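You operate a simulated robot arm through the tools that you are given. There is no shell and no other tool.

The job below is to be done with a simulated robot arm. You get a single attempt, and the scene is never put back.

TASK
Time the mix in the clear can with the orange cup.
Fine: open the lid, press TIME once, dip the cup and hold it over the can till the timer stops; cup back in the black tray, nothing else in it but the stirrer, lid closed. Set down upright: orange cup. Where these are worked on the way, their far stop is far enough and under half their travel is too little: lid of the clear can.

Only the result counts: the job must be done as asked and must still hold three seconds after the hand-in. Knocking over, shifting, dropping, spilling or breaking anything else fails it. Lids that push on must go on centred and level and be pressed home; caps that screw on are set level and turned clockwise until they are tight.

THE ROBOT
A 7-joint arm with a two-finger gripper, fixed in place. Base frame: the origin is on the floor under the middle of its stand, x ahead of it, y to its left, z up; the work surface is at about z = 800. Units: mm, degrees, N and s.
With the tool pointing down near the work surface it reaches from about 340 to 720 mm from the base axis. Its first joint turns from -66.0 to 66.0 degrees. Payload 2.45 kg.
The TCP is the grasp point between the finger pads, 26 mm short of the fingertips. In the tool frame z runs along the fingers and y along their closing line. The gripper opens to 96 mm; its body begins 69 mm behind the TCP.
Orientation is told as [roll, pitch, yaw] about the base's x, y, z axes, in that order, counted from this pose: with the fingers straight down and closing along the base's y, the tool's x points along the base's -x, its y along +y and its z along -z.

THE INTERFACE
- The arm moves only by the tool drive_tool. Its argument "series" is a list of rows, each an object of numbers (a shift or turn left out is 0, a gripper value left out holds the last): "ax", "ay", "az": the turn, a rotation vector about the tool's x, y, z in degrees; "x", "y", "z": the shift along the tool's x, y, z in cm; "jaw": the opening, from 0 (shut) to 1 (fully open). In form: [{"ax": .., "ay": .., "az": .., "x": .., "y": .., "z": .., "jaw": ..}, ...]. A call has 1 to 20 rows; each row shifts and turns the commanded pose from where the row before left it, along the tool's axes as they then stand. Each row takes 0.2 s and may step no farther than 50 mm and 8.6 degrees from the row before; otherwise, or with a gripper value out of range, the whole call is refused. A pose out of reach is approached as far as the arm can. The call stops where the force on the tool passes 70 N (or 10 N more than at its start, if that is more) or the arm is blocked; 0.2 s more then pass. The fingers move at their own pace (about 50 mm/s each) and stop on an object; they squeeze with about 33 N. The grip force told is the motor's: it shows also when the fingers shut on nothing. Time passes only in rows, and 0.2 s behind the last, so rows that do not move let the fingers close. It gives the time, the measured TCP pose, the force on the tool (base axes), the opening and the grip force at its end, in the units of the frame above (readings bear some noise), with the torque about the TCP (base axes, N m) and any sound that the robot's microphone picked up.
- Cameras (640 x 400 px; columns grow to the right, rows downward): "scene" is fixed at [146.7, -376.6, 1433.7]; the picture's right is [0.87, -0.49, 0.00], its down [-0.28, -0.49, -0.83] and it looks along [0.41, 0.72, -0.56] (base axes); focal length 293 px, centre (320, 200). "wrist" rides on the gripper at [82, 3, -98] in the tool frame; the picture's right is [-0.04, 1.00, 0.00], its down [-0.73, -0.03, -0.68] and it looks along [-0.68, -0.03, 0.73] (tool axes); focal length 256 px, centre (320, 200). There is no depth. A picture from a camera that has moved, and an enlarged one, comes with that camera's place and axes in the base frame and with its lens. The place of the scene camera against the robot may be out by one fixed shift of up to 18 mm in any direction.
- capture(camera): a new picture of that camera. The clock stands still meanwhile.
- enlarge(camera, box): a new picture of the part [left, top, right, bottom] of that camera's present view, enlarged. The clock stands still meanwhile.
- finish_job(): hands the job in; it is judged then, once.

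Places have to be worked out from the pictures, the camera data and where the tool is seen. Open the gripper and draw the arm clear of the work before you hand the job in, unless the task says otherwise.

The tools are called after "Request:" by a JSON object that holds its "api" and its "payload". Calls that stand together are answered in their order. drive_tool: Moves the arm, as the interface text tells. Its arguments: {"type":"object","properties":{"series":{"type":"array"}},"required":["series"]} The other tools are called the same way: capture (camera) takes a picture; enlarge (camera, box) takes an enlarged picture of a part of a camera's view; finish_job () hands the job in.

At the start:

```text
t: 0.0
position: [377.7, 14.7, 1256.6]
ee_rot: [0.0, 0.0, 0.1]
wrist_force: [0.1, -0.1, 0.2]
ft_torque: [-0.03, -0.02, 0.01]
finger_gap: 95.9
grasp_force: 0.0
```

scene: 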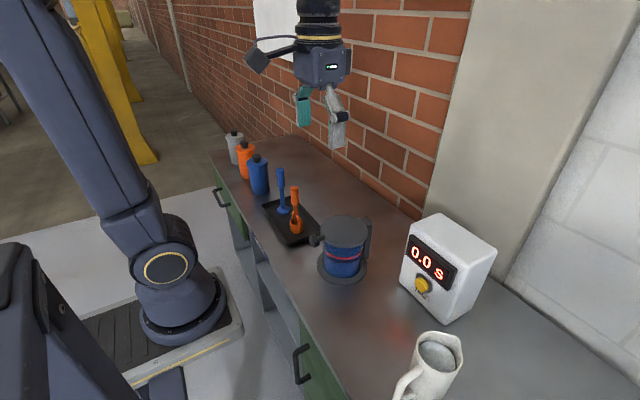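
wrist: 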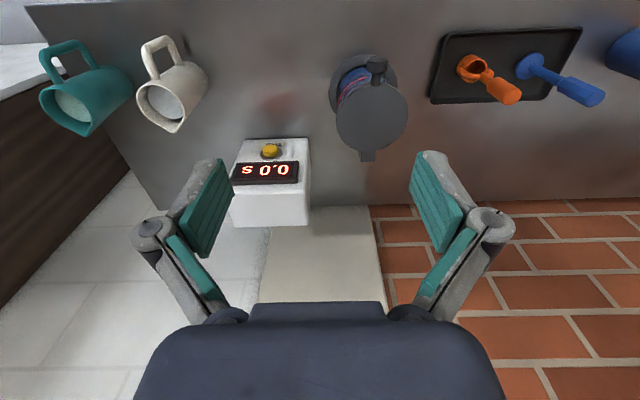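

I start with close-up views of the can, tray, cup and timer to work out where they are.

Request:
{"api": "enlarge", "payload": {"camera": "scene", "box": [240, 150, 400, 300]}}

Request:
{"api": "enlarge", "payload": {"camera": "wrist", "box": [310, 10, 630, 180]}}

Request:
{"api": "enlarge", "payload": {"camera": "scene", "box": [380, 200, 520, 330]}}

```text
2.67 times, centred on (320, 225) of scene
camera zoom: at [146.7, -376.6, 1433.7], right [0.87, -0.49, 0.0], down [-0.28, -0.49, -0.83], along [0.41, 0.72, -0.56], focal length 781 px, centre (320, 133)
```

zoom: 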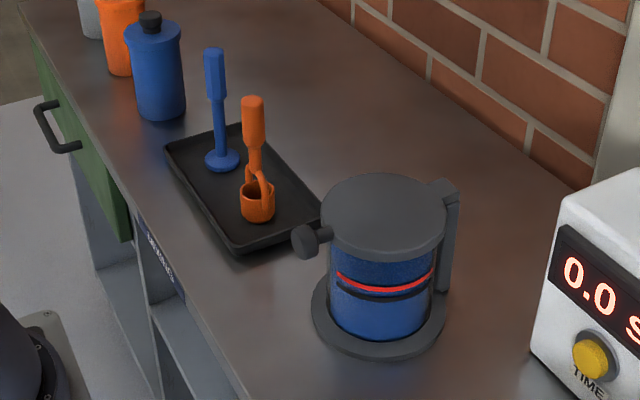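

```text
2.00 times, centred on (470, 95) of wrist
camera zoom: at [296.8, 17.9, 1354.3], right [0.04, 1.0, 0.0], down [0.73, -0.03, 0.68], along [0.68, -0.03, -0.73], focal length 512 px, centre (20, 410)
```

zoom: 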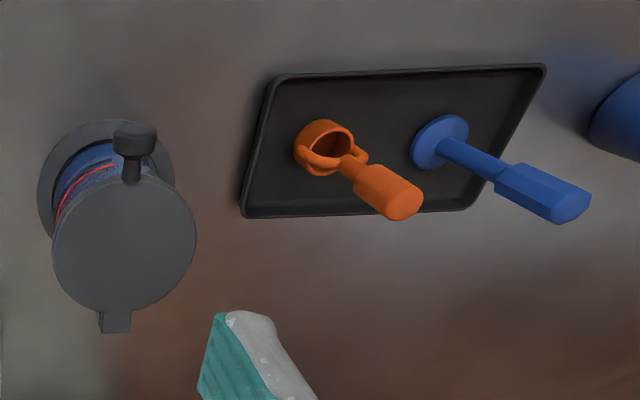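

```text
3.08 times, centred on (450, 265) of scene
camera zoom: at [146.7, -376.6, 1433.7], right [0.87, -0.49, 0.0], down [-0.28, -0.49, -0.83], along [0.41, 0.72, -0.56], focal length 901 px, centre (-80, 0)
```

zoom: 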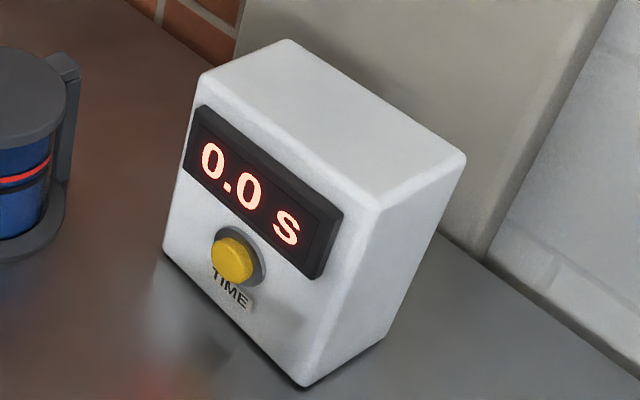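

The lid hinges on the far (+x) side with its knob toward the robot near (415, 101, 925). The timer's face points at the robot, with the button near (590, -100, 875). I move closer above the can to measure more exactly.

Request:
{"api": "drive_tool", "payload": {"series": [{"y": 2.2, "z": 3.5}, {"y": 2.2, "z": 3.5}, {"y": 2.2, "z": 3.5}, {"y": 2.0, "z": 3.5}, {}]}}

Request:
{"api": "capture", "payload": {"camera": "wrist"}}

Request:
{"api": "capture", "payload": {"camera": "scene"}}

```text
t: 1.2
position: [377.5, 100.7, 1116.4]
ee_rot: [0.1, 0.0, -0.1]
wrist_force: [0.7, -0.1, 0.4]
ft_torque: [0.02, 0.03, 0.01]
finger_gap: 95.8
grasp_force: 0.0
```

```text
taken
camera wrist: at [296.2, 103.4, 1213.8], right [0.04, 1.0, 0.0], down [0.73, -0.03, 0.68], along [0.68, -0.03, -0.73], focal length 256 px, centre (320, 200)
```

wrist: 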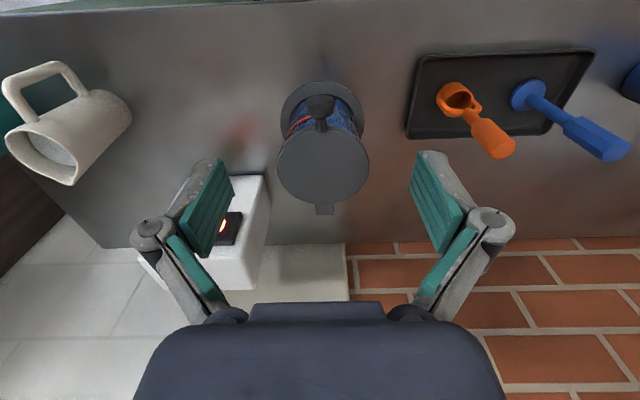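

```text
taken
```

scene: 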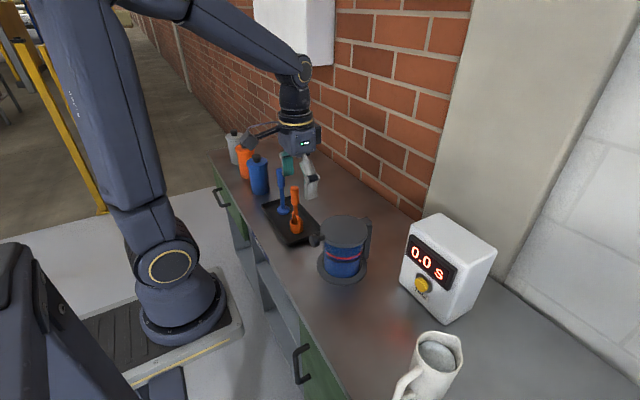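

The can sits dead ahead in the wrist view. I enlarge the can and the tray to pin down the knob, hinge and cup.

Request:
{"api": "enlarge", "payload": {"camera": "wrist", "box": [240, 70, 400, 220]}}

Request:
{"api": "enlarge", "payload": {"camera": "wrist", "box": [395, 40, 640, 180]}}

```text
2.67 times, centred on (320, 145) of wrist
camera zoom: at [296.2, 103.4, 1213.8], right [0.04, 1.0, 0.0], down [0.73, -0.03, 0.68], along [0.68, -0.03, -0.73], focal length 683 px, centre (320, 347)
```

zoom: 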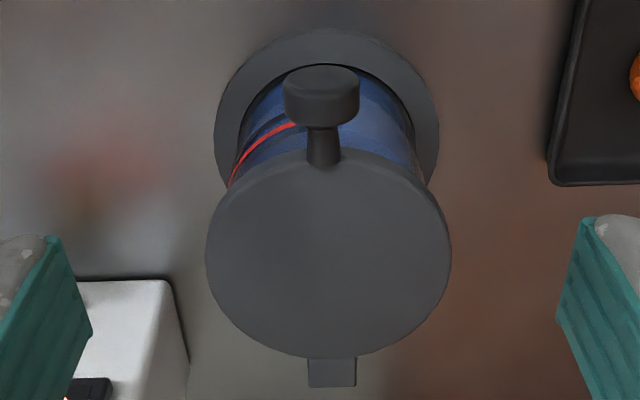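

```text
2.61 times, centred on (518, 110) of wrist
camera zoom: at [296.2, 103.4, 1213.8], right [0.04, 1.0, 0.0], down [0.73, -0.03, 0.68], along [0.68, -0.03, -0.73], focal length 669 px, centre (-196, 435)
```

zoom: 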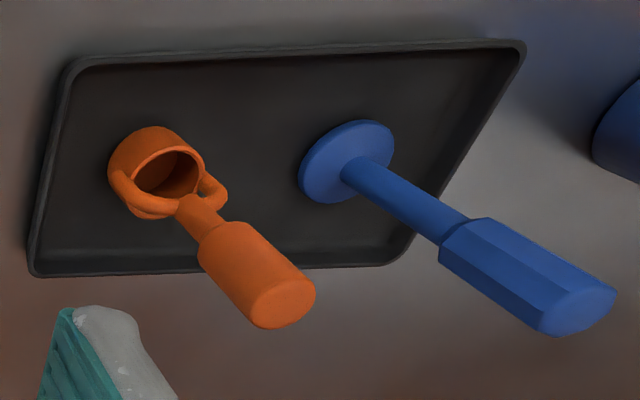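

The can axis is at about (496, 99), the lid is about 124 mm wide, and the knob is at about (415, 99, 930). I tilt the tool 20° forward and come down to just above the knob to check its height by parallax.

Request:
{"api": "drive_tool", "payload": {"series": [{"x": -0.5, "z": 3.5}, {"x": -0.5, "z": 3.5}, {"z": 3.0}, {"ay": -6.7}, {"ay": -6.7}, {"ay": -6.6}, {}]}}

Request:
{"api": "capture", "payload": {"camera": "wrist"}}

Request:
{"api": "enlarge", "payload": {"camera": "scene", "box": [240, 140, 400, 290]}}

```text
t: 2.8
position: [388.0, 101.0, 1015.8]
ee_rot: [0.0, -20.1, 0.1]
wrist_force: [0.3, -0.3, 0.5]
ft_torque: [-0.01, -0.03, -0.02]
finger_gap: 95.9
grasp_force: 0.0
```

```text
taken
camera wrist: at [277.7, 103.7, 1080.6], right [0.04, 1.0, 0.01], down [0.46, -0.03, 0.89], along [0.89, -0.03, -0.46], focal length 256 px, centre (320, 200)
```

wrist: 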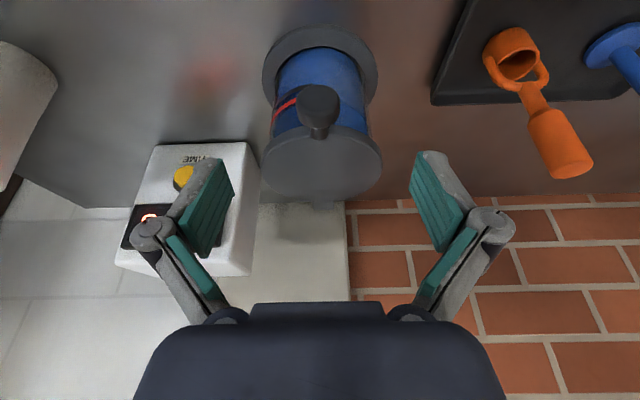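

```text
2.67 times, centred on (320, 215) of scene
camera zoom: at [146.6, -376.6, 1433.7], right [0.87, -0.49, 0.0], down [-0.28, -0.49, -0.83], along [0.41, 0.72, -0.56], focal length 781 px, centre (320, 160)
```

zoom: 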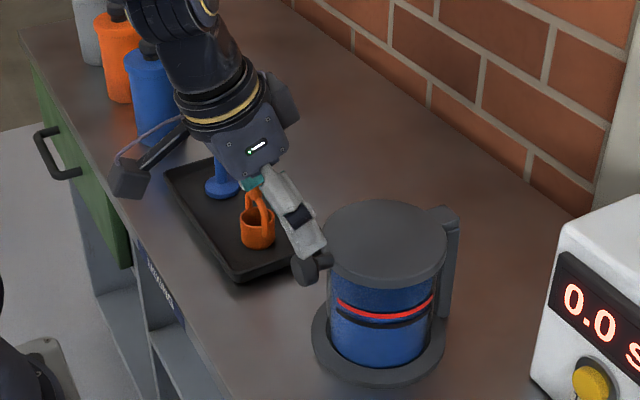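

Request:
{"api": "enlarge", "payload": {"camera": "wrist", "box": [240, 20, 400, 210]}}

```text
2.11 times, centred on (320, 115) of wrist
camera zoom: at [277.7, 103.7, 1080.6], right [0.04, 1.0, 0.01], down [0.46, -0.03, 0.89], along [0.89, -0.03, -0.46], focal length 539 px, centre (320, 379)
```

zoom: 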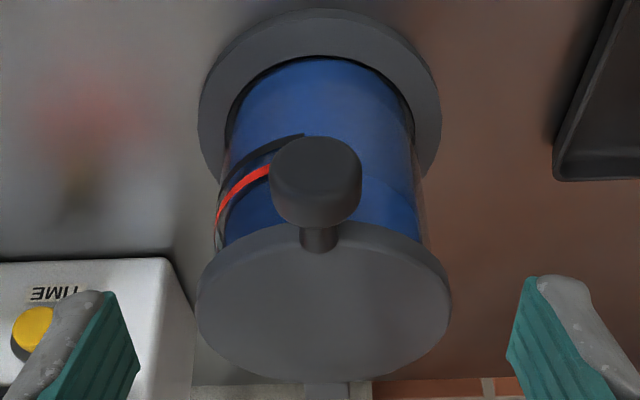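

Two views agree on a knob centre of about (417, 98.5, 927), 33 mm across. I slide along the tool axis to straddle it, then close.

Request:
{"api": "drive_tool", "payload": {"series": [{"x": 0.15, "y": -0.12, "z": 3.0}, {"x": 0.16, "y": -0.12, "z": 3.0}, {"z": 2.5}, {}]}}

Request:
{"api": "capture", "payload": {"camera": "wrist"}}

Request:
{"api": "enlarge", "payload": {"camera": "scene", "box": [260, 180, 400, 300]}}

```text
t: 3.8
position: [414.9, 99.6, 934.3]
ee_rot: [0.1, -20.1, 0.1]
wrist_force: [-0.8, 0.2, -0.4]
ft_torque: [0.01, -0.02, 0.04]
finger_gap: 95.8
grasp_force: 0.1
```

```text
taken
camera wrist: at [304.5, 101.5, 999.6], right [0.04, 1.0, 0.01], down [0.46, -0.03, 0.89], along [0.89, -0.03, -0.46], focal length 256 px, centre (320, 200)
```

wrist: 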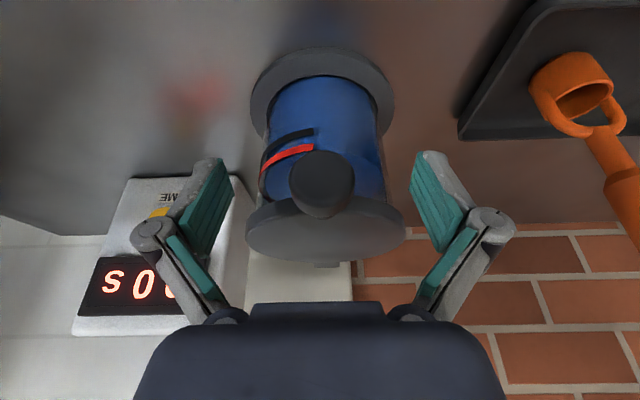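

```text
3.33 times, centred on (330, 240) of scene
camera zoom: at [146.7, -376.6, 1433.7], right [0.87, -0.49, 0.0], down [-0.28, -0.49, -0.83], along [0.41, 0.72, -0.56], focal length 976 px, centre (287, 67)
```

zoom: 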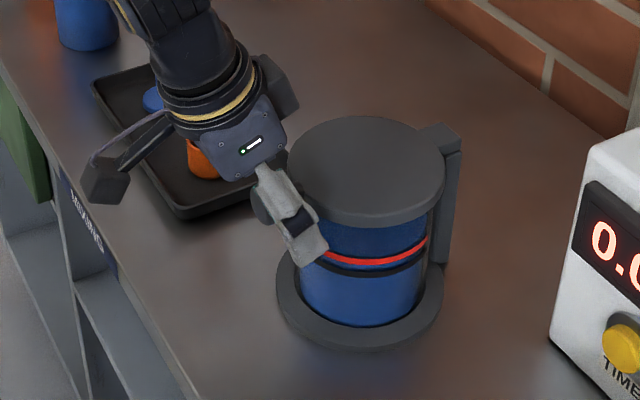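

The knob lies on the finger centreline at TCP depth, so I close on it.

Request:
{"api": "drive_tool", "payload": {"series": [{"z": 0.3, "jaw": 0.3}, {"jaw": 0.2}, {"jaw": 0.1}, {"jaw": 0.1}, {"jaw": 0.1}, {"jaw": 0.1}]}}

Request:
{"api": "capture", "payload": {"camera": "wrist"}}

```text
t: 5.2
position: [413.6, 99.8, 931.9]
ee_rot: [0.1, -20.0, 0.1]
wrist_force: [-0.8, 9.3, 0.1]
ft_torque: [-0.03, 0.02, 0.03]
finger_gap: 29.5
grasp_force: 44.6
```

```text
taken
camera wrist: at [305.4, 102.2, 996.7], right [0.03, 1.0, 0.02], down [0.46, -0.03, 0.89], along [0.89, -0.02, -0.46], focal length 256 px, centre (320, 200)
```

wrist: 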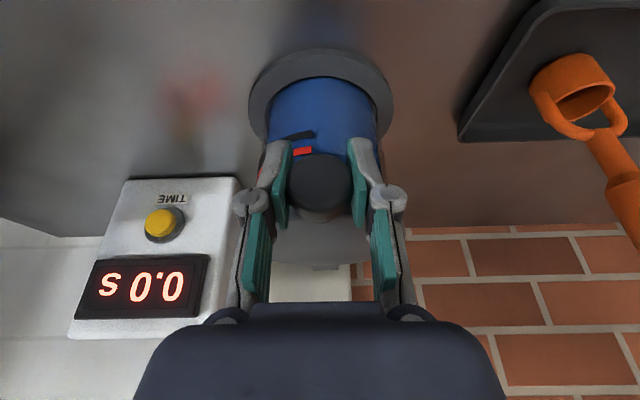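

I have the knob gripped (29.5 mm), with the TCP practically on its centre at (414, 100, 932). I start raising it along an arc about the hinge, taken as (580, 926), and check the forces after about 24°.

Request:
{"api": "drive_tool", "payload": {"series": [{"y": 0.1, "jaw": 0.1}, {"x": -1.01, "z": -2.08}, {"ay": 5}, {"x": -1.12, "z": -2.03}, {"ay": 5}, {"x": -1.23, "z": -1.97}, {"ay": 5}]}}

Request:
{"api": "capture", "payload": {"camera": "scene"}}

Request:
{"api": "capture", "payload": {"camera": "wrist"}}

```text
t: 6.8
position: [433.2, 99.5, 1000.9]
ee_rot: [0.0, -5.1, 0.0]
wrist_force: [-2.8, -7.4, 8.2]
ft_torque: [-0.01, -1.09, -0.04]
finger_gap: 30.0
grasp_force: 40.6
```

```text
taken
```

scene: 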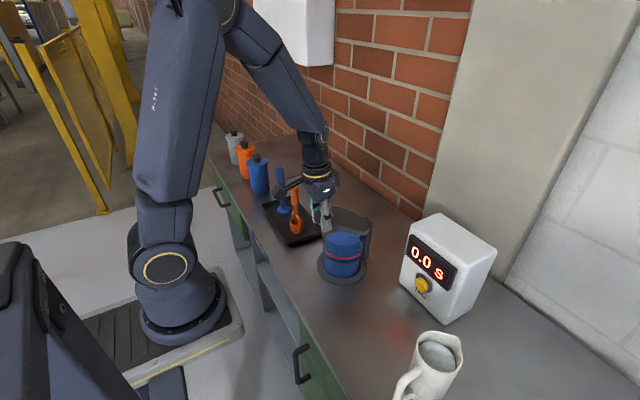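

```text
taken
camera wrist: at [342.8, 102.7, 1090.8], right [0.04, 1.0, 0.0], down [0.67, -0.03, 0.74], along [0.74, -0.03, -0.67], focal length 256 px, centre (320, 200)
```

wrist: 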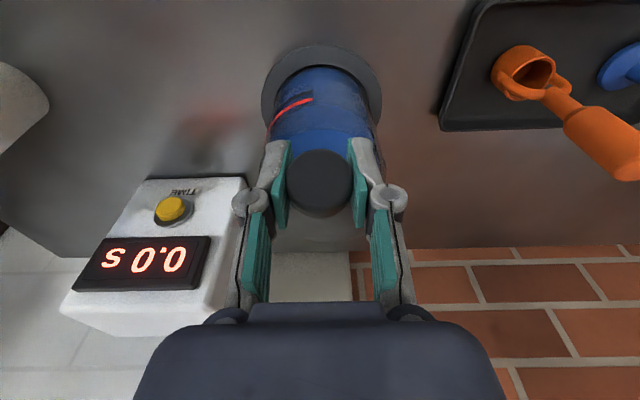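

The lid follows with only a few newtons. I continue the arc to about 66°.

Request:
{"api": "drive_tool", "payload": {"series": [{"x": -1.33, "y": -0.05, "z": -1.9}, {"ay": 5}, {"x": -1.43, "z": -1.82}, {"ay": 5}, {"x": -1.51, "z": -1.75}, {"ay": 5}, {"x": -1.61, "z": -1.68}, {"ay": 5}, {"x": -1.69, "z": -1.57}, {"ay": 5}]}}

Request:
{"api": "capture", "payload": {"camera": "scene"}}

Request:
{"api": "capture", "payload": {"camera": "wrist"}}

```text
t: 9.0
position: [515.7, 100.2, 1079.7]
ee_rot: [0.1, 19.3, 0.0]
wrist_force: [3.4, 10.2, 10.4]
ft_torque: [0.01, -1.28, 0.02]
finger_gap: 30.0
grasp_force: 45.1
```

```text
taken
```

scene: 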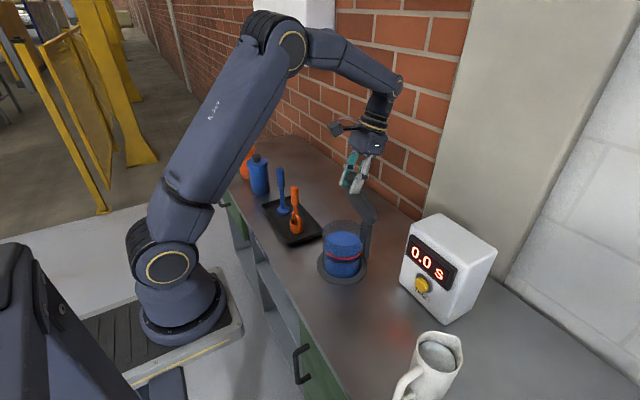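

```text
taken
camera wrist: at [471.8, 102.5, 1199.9], right [0.04, 1.0, -0.01], down [0.92, -0.03, 0.4], along [0.4, -0.03, -0.92], focal length 256 px, centre (320, 200)
```

wrist: 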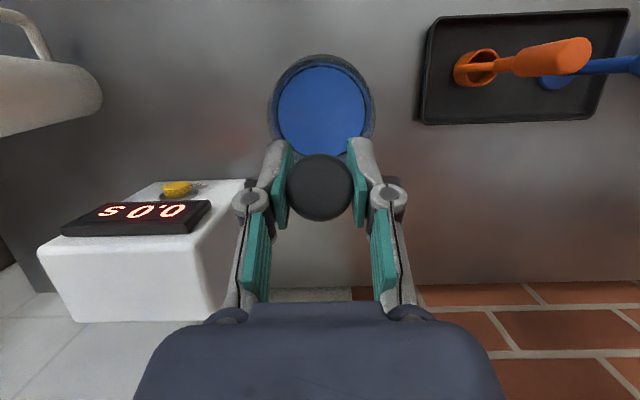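

The can's open top is visible and the lid is at about 66°. I continue to about 90° and watch for the stop.

Request:
{"api": "drive_tool", "payload": {"series": [{"x": -1.78, "z": -1.5}, {"ay": 5}, {"x": -1.85, "z": -1.39}, {"ay": 5}, {"x": -1.92, "z": -1.29}, {"ay": 4}]}}

Request:
{"api": "capture", "payload": {"camera": "scene"}}

Request:
{"api": "capture", "payload": {"camera": "wrist"}}

```text
t: 10.4
position: [580.7, 101.5, 1093.1]
ee_rot: [-0.1, 30.0, 0.2]
wrist_force: [-2.8, 13.9, 2.0]
ft_torque: [-0.07, 0.65, 0.11]
finger_gap: 29.9
grasp_force: 40.6
out of reach, approached as far as the arm can: row 6
```

```text
taken
```

scene: 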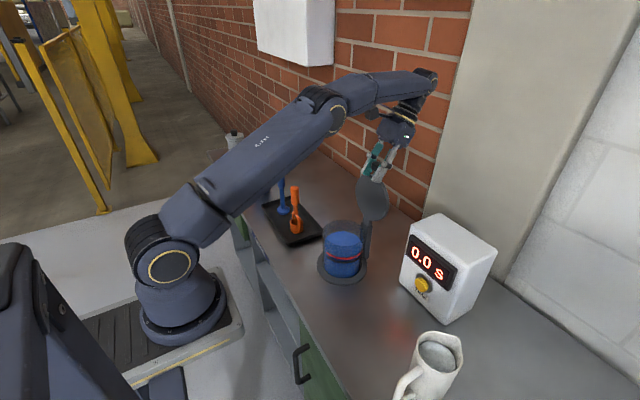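

```text
taken
camera wrist: at [559.9, 102.7, 1218.3], right [0.03, 1.0, -0.02], down [0.97, -0.03, 0.22], along [0.22, -0.03, -0.97], focal length 256 px, centre (320, 200)
```

wrist: 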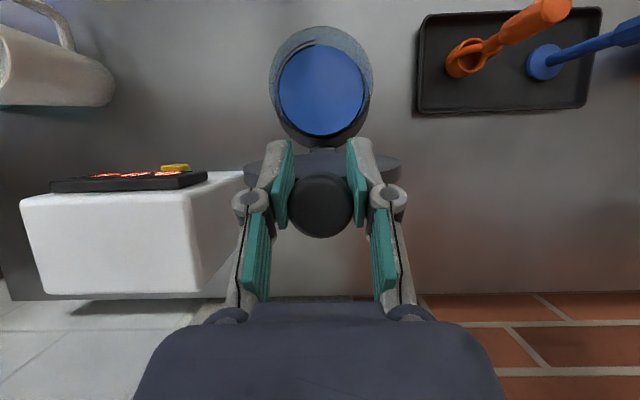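

The lid is vertical at about 90° and the arm is near its pitch limit. I ease the tilt back, with the knob pivoting in the pads, and push on further to feel for the far stop.

Request:
{"api": "drive_tool", "payload": {"series": [{"ay": -7, "y": 0.05}, {"ay": -7}, {"ay": -6}, {"x": -1.1, "z": -0.2}, {"x": -1.1, "z": -0.2}, {}]}}

Request:
{"api": "capture", "payload": {"camera": "scene"}}

```text
t: 11.4
position: [580.9, 98.5, 1094.1]
ee_rot: [-0.5, 12.5, 0.1]
wrist_force: [-31.8, -3.7, 13.1]
ft_torque: [0.12, -0.07, 0.06]
finger_gap: 5.6
grasp_force: 0.2
stopped in row 5: the force on the tool passed its limit at 81 N (the readings are from after the stop); the commanded pose is now the measured one
```

```text
taken
```

scene: 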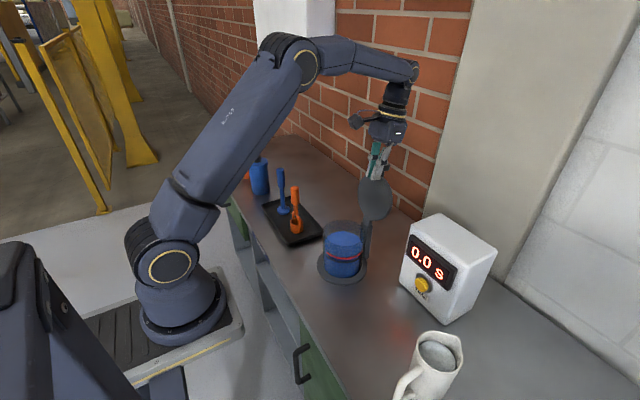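

The push met the far stop (the force tripped) and the fingers slipped off the knob. I check whether the lid stays up and nothing shifted.

Request:
{"api": "capture", "payload": {"camera": "wrist"}}

Request:
{"api": "enlarge", "payload": {"camera": "scene", "box": [280, 80, 460, 300]}}

```text
taken
camera wrist: at [522.1, 101.8, 1208.0], right [0.04, 1.0, -0.02], down [0.86, -0.02, 0.5], along [0.5, -0.03, -0.86], focal length 256 px, centre (320, 200)
```

wrist: 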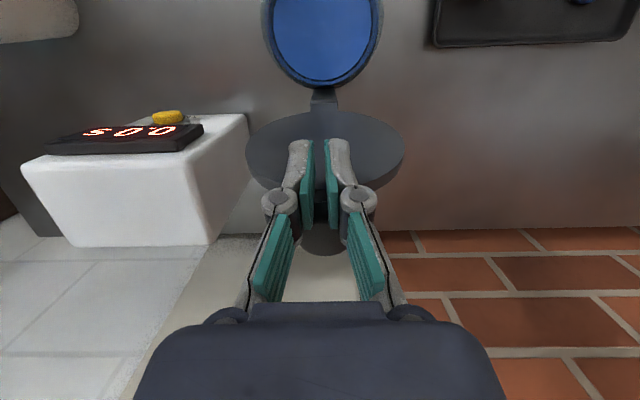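

```text
1.82 times, centred on (370, 190) of scene
camera zoom: at [145.3, -376.8, 1433.8], right [0.87, -0.49, 0.0], down [-0.28, -0.49, -0.83], along [0.41, 0.72, -0.56], focal length 533 px, centre (229, 218)
```

zoom: 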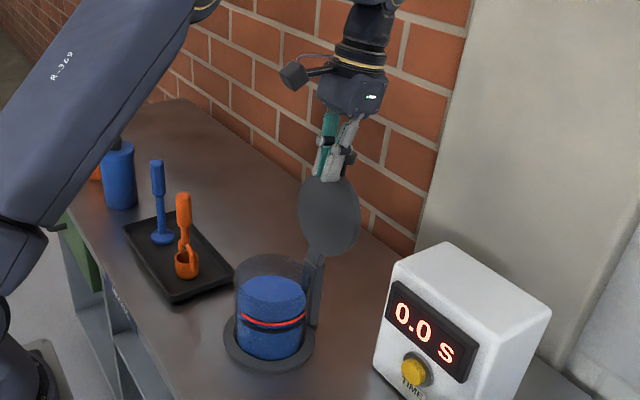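

The lid stands past vertical with the fingers resting on its underside. I back off straight toward the robot and confirm it stays open.

Request:
{"api": "drive_tool", "payload": {"series": [{"x": 2.0, "z": 0.44}, {"x": 4.0, "z": 0.88}, {"ay": -6}, {"ay": -6.5}]}}

Request:
{"api": "enlarge", "payload": {"camera": "scene", "box": [280, 80, 460, 300]}}

Request:
{"api": "capture", "payload": {"camera": "wrist"}}

```text
t: 12.4
position: [522.4, 97.9, 1092.1]
ee_rot: [-0.4, -0.7, 0.1]
wrist_force: [-0.5, -0.3, 0.2]
ft_torque: [0.02, 0.01, -0.03]
finger_gap: 9.6
grasp_force: 0.1
```

```text
1.82 times, centred on (370, 190) of scene
camera zoom: at [146.6, -376.6, 1433.7], right [0.87, -0.49, 0.0], down [-0.28, -0.49, -0.83], along [0.41, 0.72, -0.56], focal length 533 px, centre (229, 218)
```

zoom: 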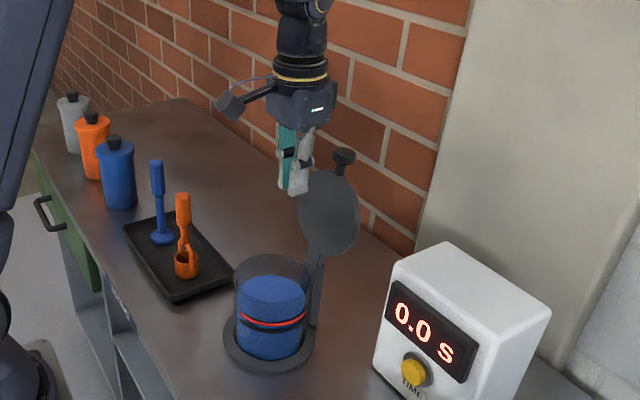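

```text
taken
camera wrist: at [440.4, 101.2, 1189.7], right [0.04, 1.0, -0.01], down [0.73, -0.02, 0.69], along [0.69, -0.03, -0.73], focal length 256 px, centre (320, 200)
```

wrist: 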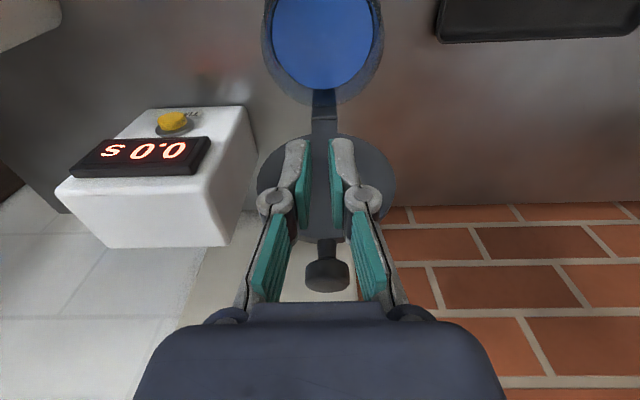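

The lid stays open beyond vertical by itself. Next I go in front of the timer with shut fingers, tilted forward so I can push the button along +x.

Request:
{"api": "drive_tool", "payload": {"series": [{"x": 1.44, "y": -3.92, "z": 1.84, "jaw": 0}, {"x": 1.44, "y": -3.92, "z": 1.84}, {"x": 1.44, "y": -3.92, "z": 1.84}, {"x": 1.44, "y": -3.92, "z": 1.84}, {"x": 1.44, "y": -3.92, "z": 1.84, "ax": -0.4}, {"ay": -8}, {"ay": -8}, {"ay": -8}, {"ay": -8}, {"ay": -8}, {}]}}

Request:
{"api": "capture", "payload": {"camera": "wrist"}}

Request:
{"api": "capture", "payload": {"camera": "scene"}}

```text
t: 14.8
position: [451.0, -116.3, 998.3]
ee_rot: [-4.7, -33.4, 0.5]
wrist_force: [0.0, 1.1, -0.6]
ft_torque: [-0.04, -0.01, 0.02]
finger_gap: 0.1
grasp_force: 28.0
out of reach, approached as far as the arm can: row 9, 10
```

```text
taken
camera wrist: at [329.1, -106.4, 1035.2], right [0.07, 1.0, -0.04], down [0.24, 0.03, 0.97], along [0.97, -0.08, -0.23], focal length 256 px, centre (320, 200)
```

wrist: 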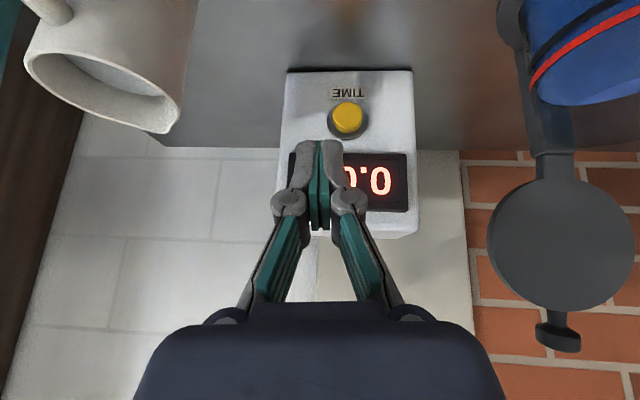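

```text
taken
```

scene: 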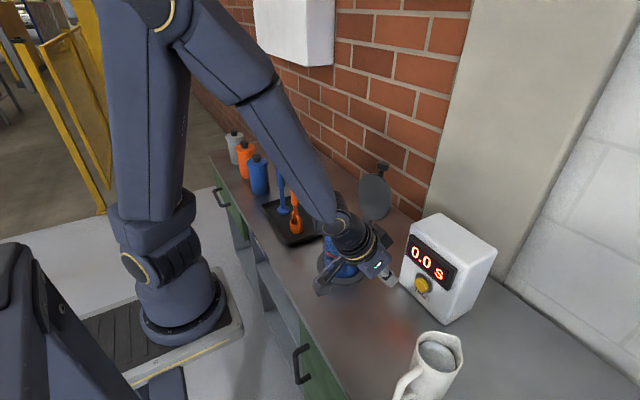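

At x=451 the tilt is near the arm's limit, but moving outward frees it. The button sits at about (588, -100, 878), so I slide along the tool axis to about 25 mm short of it.

Request:
{"api": "drive_tool", "payload": {"series": [{"z": 3.2}, {"z": 3.2}, {"z": 3.2}, {"z": 3.0}, {}]}}

Request:
{"api": "capture", "payload": {"camera": "wrist"}}

Request:
{"api": "enlarge", "payload": {"camera": "scene", "box": [350, 200, 510, 330]}}

```text
t: 16.1
position: [519.4, -125.2, 893.5]
ee_rot: [-4.7, -33.5, 0.6]
wrist_force: [-0.2, -0.1, -0.5]
ft_torque: [0.02, 0.0, 0.0]
finger_gap: 0.2
grasp_force: 28.4
```

```text
taken
camera wrist: at [398.0, -116.0, 930.2], right [0.07, 1.0, -0.05], down [0.24, 0.03, 0.97], along [0.97, -0.08, -0.23], focal length 256 px, centre (320, 200)
```

wrist: 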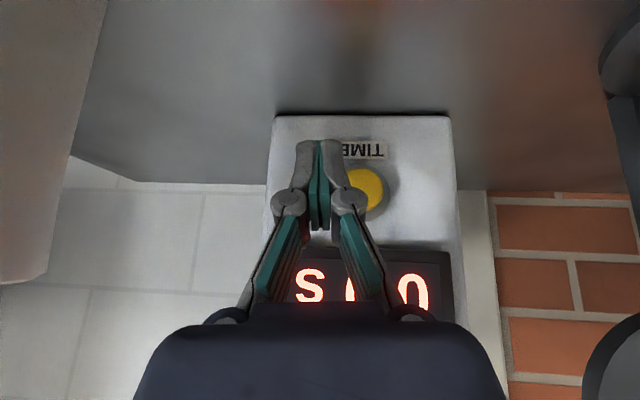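

```text
3.08 times, centred on (430, 265) of scene
camera zoom: at [146.7, -376.6, 1433.7], right [0.87, -0.49, 0.0], down [-0.28, -0.49, -0.83], along [0.41, 0.72, -0.56], focal length 901 px, centre (-18, 0)
```

zoom: 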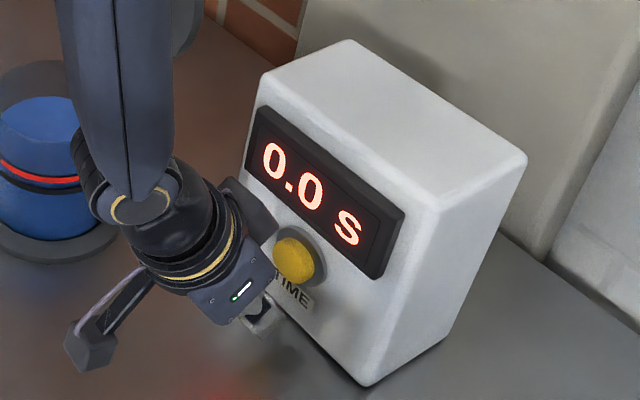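

The arm settled with a small roll and sideways drift. I correct the roll, move 26 mm in y to line up with the button at about (586, -98, 877), and advance to just short of it.

Request:
{"api": "drive_tool", "payload": {"series": [{"ax": -4.7}, {"y": 2.6}, {"x": -1.2, "z": 0.7}, {"x": -1.2, "z": 0.7}, {}]}}

Request:
{"api": "capture", "payload": {"camera": "wrist"}}

Request:
{"api": "enlarge", "payload": {"camera": "scene", "box": [350, 200, 510, 330]}}

```text
t: 17.2
position: [546.8, -99.7, 893.9]
ee_rot: [0.2, -33.4, 0.5]
wrist_force: [-0.3, -0.4, 0.3]
ft_torque: [0.01, 0.01, -0.01]
finger_gap: 0.0
grasp_force: 27.9
```

```text
taken
camera wrist: at [425.6, -98.0, 932.3], right [0.02, 1.0, 0.02], down [0.24, -0.03, 0.97], along [0.97, -0.02, -0.24], focal length 256 px, centre (320, 200)
```

wrist: 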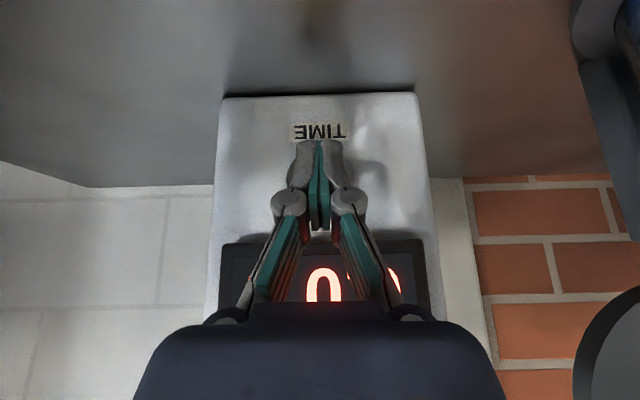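

```text
3.08 times, centred on (430, 265) of scene
camera zoom: at [146.7, -376.6, 1433.7], right [0.87, -0.49, 0.0], down [-0.28, -0.49, -0.83], along [0.41, 0.72, -0.56], focal length 901 px, centre (-18, 0)
```

zoom: 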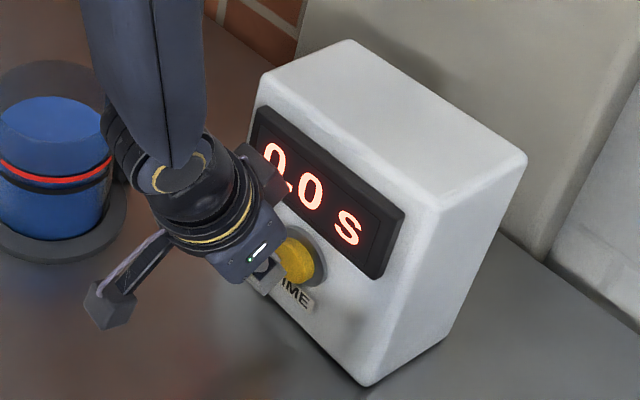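

Aligned in y, with the tips about 20 mm from the button. I raise 3 mm and creep forward in small steps.

Request:
{"api": "drive_tool", "payload": {"series": [{"x": -0.17, "z": -0.25}, {"x": -0.334, "z": 0.221}, {"x": -0.334, "z": 0.221}, {"x": -0.334, "z": 0.221}, {}]}}

Request:
{"api": "enlarge", "payload": {"camera": "scene", "box": [390, 230, 470, 310]}}

```text
t: 18.4
position: [559.9, -97.5, 897.9]
ee_rot: [0.2, -33.4, 0.5]
wrist_force: [-0.6, 0.6, 0.4]
ft_torque: [0.01, 0.02, -0.01]
finger_gap: 0.1
grasp_force: 28.4
```

```text
5.00 times, centred on (430, 270) of scene
camera zoom: at [146.6, -376.6, 1433.7], right [0.87, -0.49, 0.0], down [-0.28, -0.49, -0.83], along [0.41, 0.72, -0.56], focal length 1465 px, centre (-230, -150)
```

zoom: 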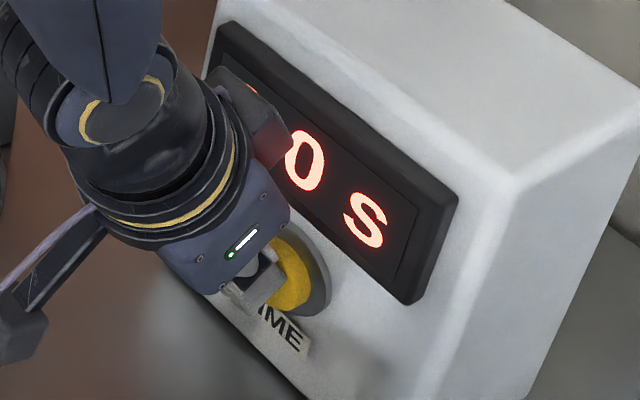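

No contact yet and the tips are right at the button. I continue with 2 mm steps, listening for the click.

Request:
{"api": "drive_tool", "payload": {"series": [{"x": -0.167, "z": 0.11}, {"x": -0.167, "z": 0.11}, {"x": -0.167, "z": 0.11}, {}]}}

```text
t: 19.4
position: [565.0, -99.3, 897.4]
ee_rot: [0.1, -33.4, 0.5]
wrist_force: [-5.3, -0.4, 1.0]
ft_torque: [-0.04, 0.07, -0.02]
finger_gap: 5.9
grasp_force: 28.6
heard: click
```

I heard the click at x≈565. I retract straight back and check the display.

Request:
{"api": "drive_tool", "payload": {"series": [{"x": 0.5, "z": -0.33}, {"x": 2.5, "z": -1.65}, {"x": 0.5, "z": -3.0}]}}

Request:
{"api": "capture", "payload": {"camera": "scene"}}

Request:
{"api": "capture", "payload": {"camera": "wrist"}}

```text
t: 20.2
position: [509.6, -100.8, 919.7]
ee_rot: [0.1, -33.5, 0.5]
wrist_force: [-0.1, -0.1, -0.4]
ft_torque: [0.01, -0.03, 0.0]
finger_gap: 0.0
grasp_force: 28.6
```

```text
taken
```

scene: 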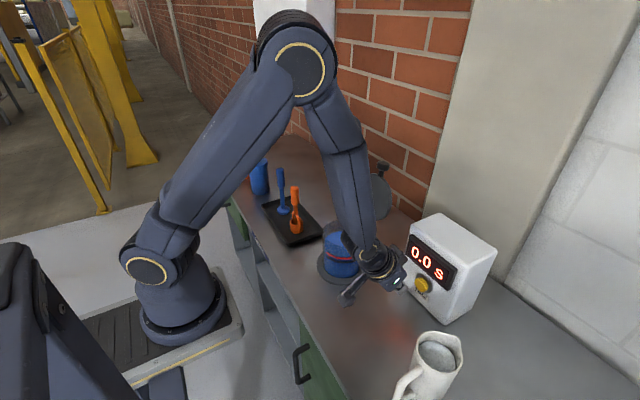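

```text
taken
camera wrist: at [386.9, -98.5, 957.5], right [0.02, 1.0, 0.02], down [0.24, -0.03, 0.97], along [0.97, -0.02, -0.24], focal length 256 px, centre (320, 200)
```

wrist: 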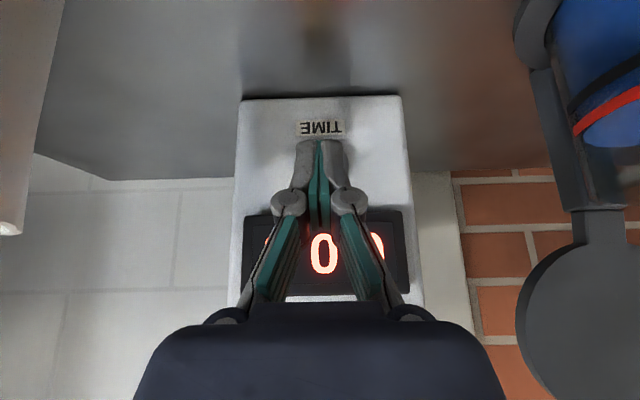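

Request:
{"api": "enlarge", "payload": {"camera": "scene", "box": [390, 220, 490, 310]}}

```text
4.44 times, centred on (440, 265) of scene
camera zoom: at [146.7, -376.6, 1433.7], right [0.87, -0.49, 0.0], down [-0.28, -0.49, -0.83], along [0.41, 0.72, -0.56], focal length 1302 px, centre (-213, -89)
```

zoom: 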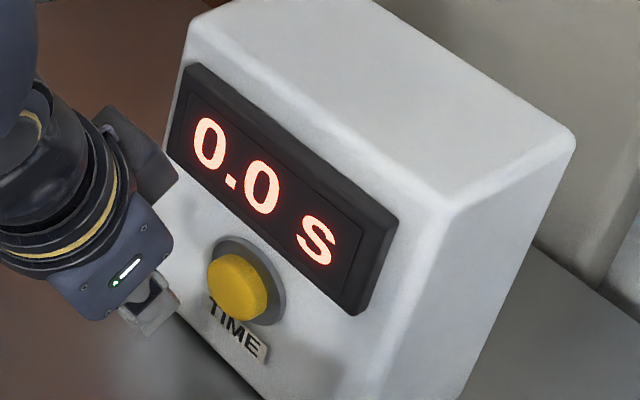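

The button clicked and the timer is armed at 0.0. I un-tilt, rise, and travel over to above the orange cup with the gripper opening on the way.

Request:
{"api": "drive_tool", "payload": {"series": [{"z": -4.8}, {"ay": 8.4}, {"ay": 8.4}, {"ay": 8.4}, {"ay": 8.3}, {"z": -4.8}, {"z": -4.8}, {"z": -4.8}, {"x": 0.47, "y": 4.5}, {"x": 0.47, "y": 4.5}, {"x": 0.47, "y": 4.5}, {"x": 0.47, "y": 4.5}, {"x": 0.47, "y": 4.5, "jaw": 0.7}, {"x": 0.47, "y": 4.5}, {"x": 0.47, "y": 4.5}, {"x": 0.47, "y": 4.5}, {"x": 0.47, "y": 4.5}, {}]}}

Request:
{"api": "capture", "payload": {"camera": "wrist"}}

Request:
{"api": "capture", "payload": {"camera": "scene"}}

```text
t: 24.1
position: [437.5, 304.3, 1104.5]
ee_rot: [-0.1, 0.1, 0.6]
wrist_force: [0.5, 0.0, 1.0]
ft_torque: [-0.04, 0.0, -0.01]
finger_gap: 66.8
grasp_force: 0.0
```

```text
taken
camera wrist: at [355.8, 306.5, 1203.3], right [0.03, 1.0, 0.0], down [0.73, -0.02, 0.68], along [0.68, -0.02, -0.73], focal length 256 px, centre (320, 200)
```

wrist: 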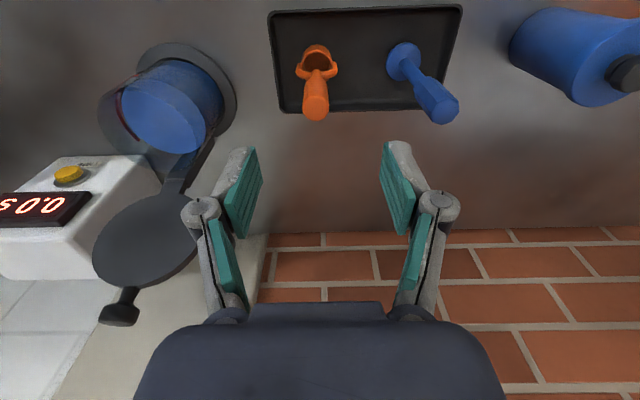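

```text
taken
```

scene: 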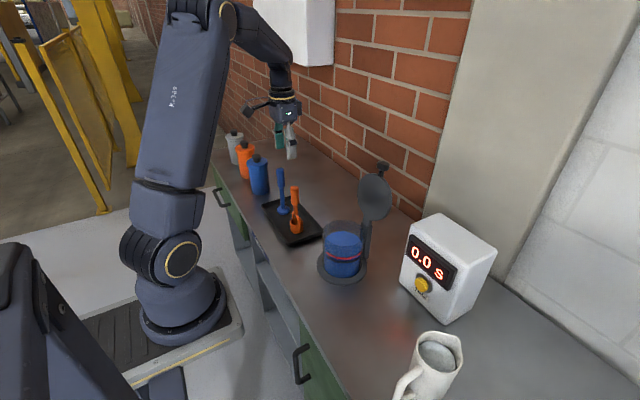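

Request:
{"api": "enlarge", "payload": {"camera": "wrist", "box": [260, 0, 470, 140]}}

Request:
{"api": "enlarge", "payload": {"camera": "wrist", "box": [80, 30, 260, 200]}}

Request:
{"api": "enlarge", "payload": {"camera": "scene", "box": [250, 150, 350, 260]}}

Request:
{"api": "enlarge", "payload": {"camera": "scene", "box": [300, 150, 410, 300]}}

```text
2.86 times, centred on (365, 70) of wrist
camera zoom: at [355.8, 306.5, 1203.3], right [0.03, 1.0, 0.0], down [0.73, -0.02, 0.68], along [0.68, -0.02, -0.73], focal length 731 px, centre (191, 571)
```

zoom: 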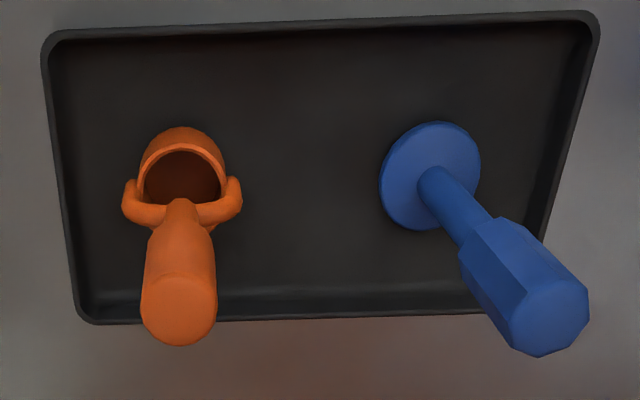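

```text
2.35 times, centred on (170, 115) of wrist
camera zoom: at [355.8, 306.5, 1203.3], right [0.03, 1.0, 0.0], down [0.73, -0.02, 0.68], along [0.68, -0.02, -0.73], focal length 602 px, centre (673, 400)
```

zoom: 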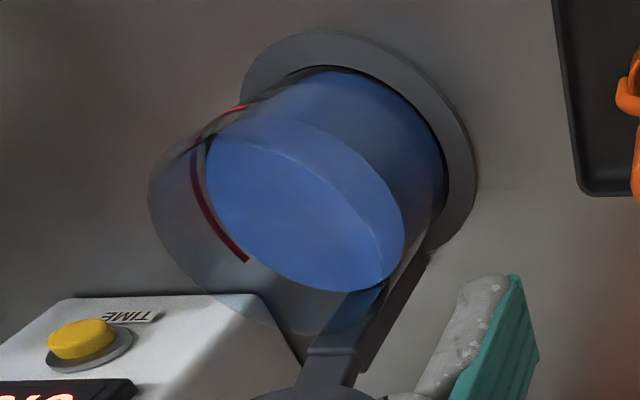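

```text
3.64 times, centred on (300, 205) of scene
camera zoom: at [146.7, -376.6, 1433.7], right [0.87, -0.49, 0.0], down [-0.28, -0.49, -0.83], along [0.41, 0.72, -0.56], focal length 1065 px, centre (393, 182)
```

zoom: 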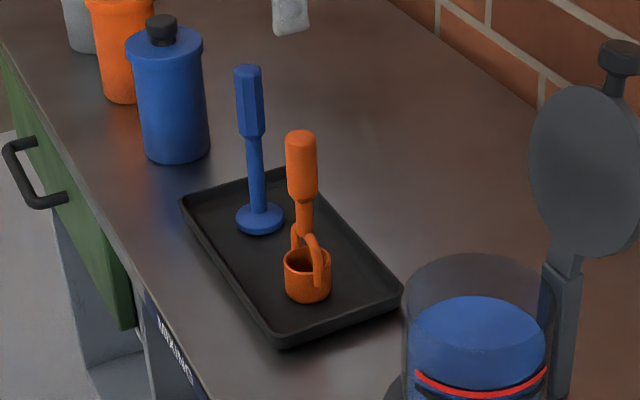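

```text
2.67 times, centred on (355, 225) of scene
camera zoom: at [146.7, -376.6, 1433.7], right [0.87, -0.49, 0.0], down [-0.28, -0.49, -0.83], along [0.41, 0.72, -0.56], focal length 781 px, centre (227, 133)
```

zoom: 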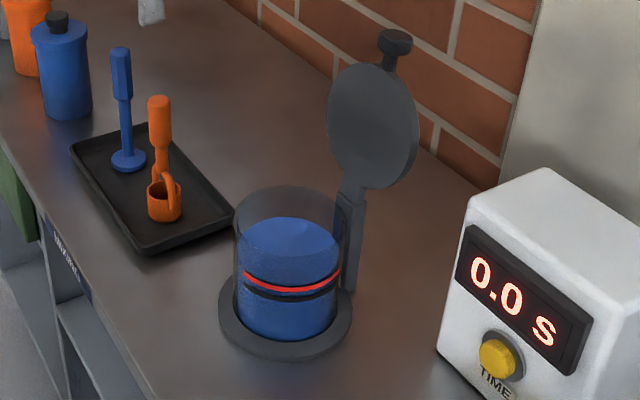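

Cup axis ≈ (451, 299), handle about 24 mm across from z≈912 to 973. Liquid level is about 893 and the can rim about 920. I go down to just above the handle for a final alignment check.

Request:
{"api": "drive_tool", "payload": {"series": [{"x": -0.45, "y": -0.18, "z": 3.2}, {"x": -0.45, "y": -0.18, "z": 3.2}, {"x": -0.45, "y": -0.17, "z": 2.7}, {}]}}

Request:
{"api": "capture", "payload": {"camera": "wrist"}}

Request:
{"api": "enlarge", "payload": {"camera": "scene", "box": [240, 120, 360, 260]}}

```text
t: 25.1
position: [450.7, 298.3, 1014.1]
ee_rot: [0.1, 0.0, 0.6]
wrist_force: [-0.4, 1.2, -0.1]
ft_torque: [0.0, 0.05, 0.0]
finger_gap: 67.3
grasp_force: 0.1
```

```text
taken
camera wrist: at [369.1, 300.9, 1113.0], right [0.03, 1.0, 0.0], down [0.73, -0.02, 0.68], along [0.68, -0.02, -0.73], focal length 256 px, centre (320, 200)
```

wrist: 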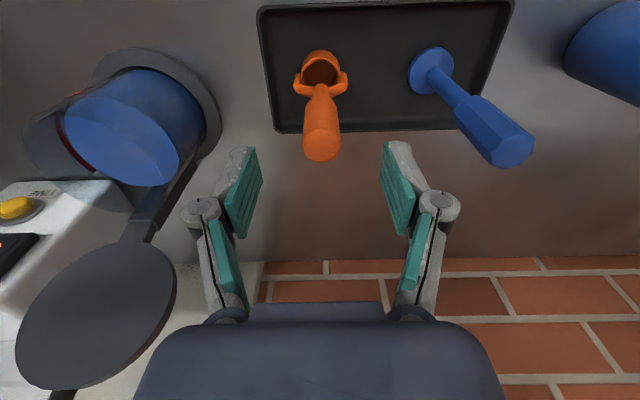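

```text
2.86 times, centred on (300, 190) of scene
camera zoom: at [146.7, -376.6, 1433.7], right [0.87, -0.49, 0.0], down [-0.28, -0.49, -0.83], along [0.41, 0.72, -0.56], focal length 837 px, centre (377, 229)
```

zoom: 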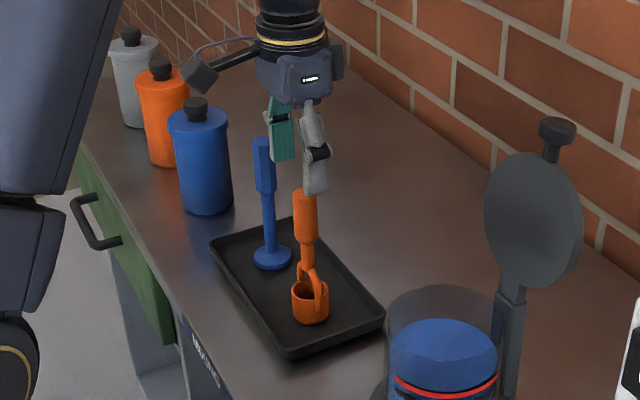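

The handle is centred between the fingers within about 1 mm. I descend so the pads straddle the handle, then check before closing.

Request:
{"api": "drive_tool", "payload": {"series": [{"x": -0.1, "y": 0.05, "z": 2.4}, {"x": -0.1, "y": 0.05, "z": 2.4}, {"z": 2.3}, {}]}}

Request:
{"api": "capture", "payload": {"camera": "wrist"}}

Request:
{"api": "enlarge", "payload": {"camera": "scene", "box": [240, 140, 360, 260]}}

```text
t: 26.1
position: [451.4, 301.6, 942.0]
ee_rot: [0.1, 0.1, 0.4]
wrist_force: [0.1, -0.6, 1.0]
ft_torque: [-0.02, -0.02, -0.01]
finger_gap: 67.2
grasp_force: 0.1
```

```text
taken
camera wrist: at [370.7, 302.2, 1040.5], right [0.03, 1.0, 0.0], down [0.73, -0.02, 0.68], along [0.68, -0.02, -0.73], focal length 256 px, centre (320, 200)
```

wrist: 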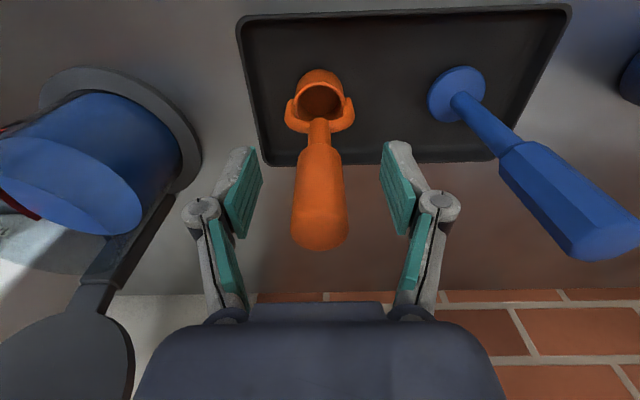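

```text
3.33 times, centred on (300, 200) of scene
camera zoom: at [146.7, -376.6, 1433.7], right [0.87, -0.49, 0.0], down [-0.28, -0.49, -0.83], along [0.41, 0.72, -0.56], focal length 976 px, centre (387, 200)
```

zoom: 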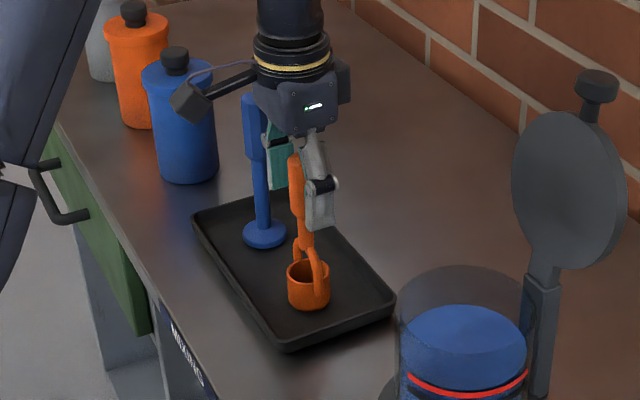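

The handle is centred between the pads. I close on it.

Request:
{"api": "drive_tool", "payload": {"series": [{"jaw": 0.4}, {"jaw": 0.3}, {"jaw": 0.2}, {"jaw": 0.1}, {"jaw": 0.05}, {}, {}]}}

Request:
{"api": "capture", "payload": {"camera": "wrist"}}

Request:
{"api": "enlarge", "payload": {"camera": "scene", "box": [240, 140, 360, 260]}}

```text
t: 27.6
position: [451.4, 300.2, 942.0]
ee_rot: [0.1, 0.2, 0.5]
wrist_force: [0.4, -0.5, -0.1]
ft_torque: [-0.01, 0.01, -0.02]
finger_gap: 25.0
grasp_force: 33.2
```

```text
taken
camera wrist: at [370.7, 302.3, 1040.9], right [0.03, 1.0, 0.0], down [0.73, -0.02, 0.68], along [0.68, -0.02, -0.73], focal length 256 px, centre (320, 200)
```

wrist: 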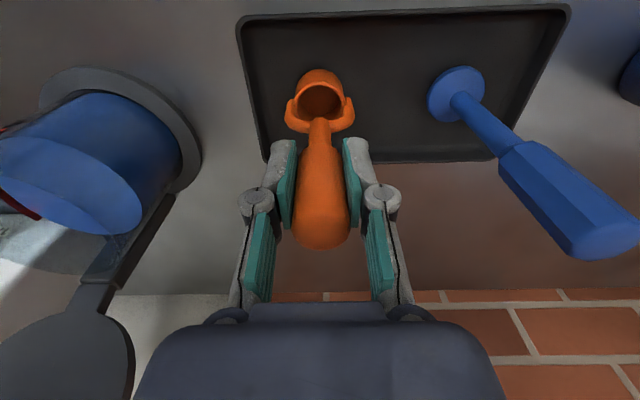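

```text
3.33 times, centred on (300, 200) of scene
camera zoom: at [146.6, -376.6, 1433.7], right [0.87, -0.49, 0.0], down [-0.28, -0.49, -0.83], along [0.41, 0.72, -0.56], focal length 976 px, centre (387, 200)
```

zoom: 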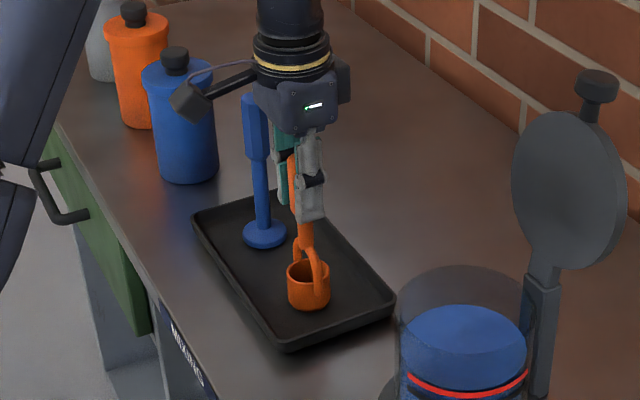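

The cup is gripped cleanly (25 mm gap, TCP at (451.4, 300.2, 942.0) in the tray). I lift it straight up and check it hangs upright before carrying it.

Request:
{"api": "drive_tool", "payload": {"series": [{"z": -1.0}, {"z": -2.0}, {"z": -3.0}, {"z": -3.5}, {"z": -3.5}, {"z": -3.0}, {}]}}

Request:
{"api": "capture", "payload": {"camera": "wrist"}}

Request:
{"api": "capture", "payload": {"camera": "scene"}}

```text
t: 29.2
position: [452.0, 301.0, 1102.7]
ee_rot: [0.1, 0.1, 0.6]
wrist_force: [-0.2, 0.2, -0.2]
ft_torque: [-0.04, 0.01, 0.01]
finger_gap: 25.4
grasp_force: 33.3
```

```text
taken
camera wrist: at [371.3, 302.5, 1201.4], right [0.03, 1.0, 0.0], down [0.73, -0.02, 0.68], along [0.68, -0.02, -0.74], focal length 256 px, centre (320, 200)
```

wrist: 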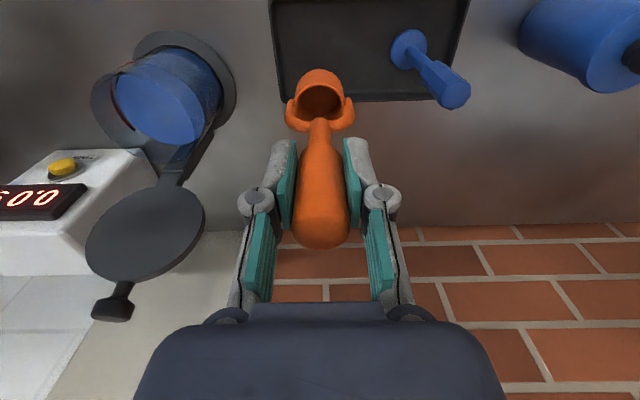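

```text
taken
```

scene: 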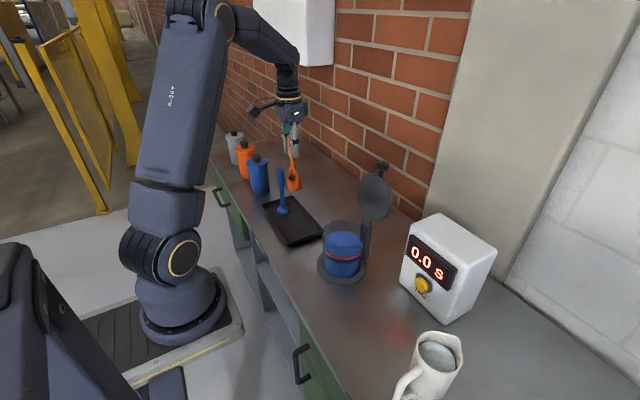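

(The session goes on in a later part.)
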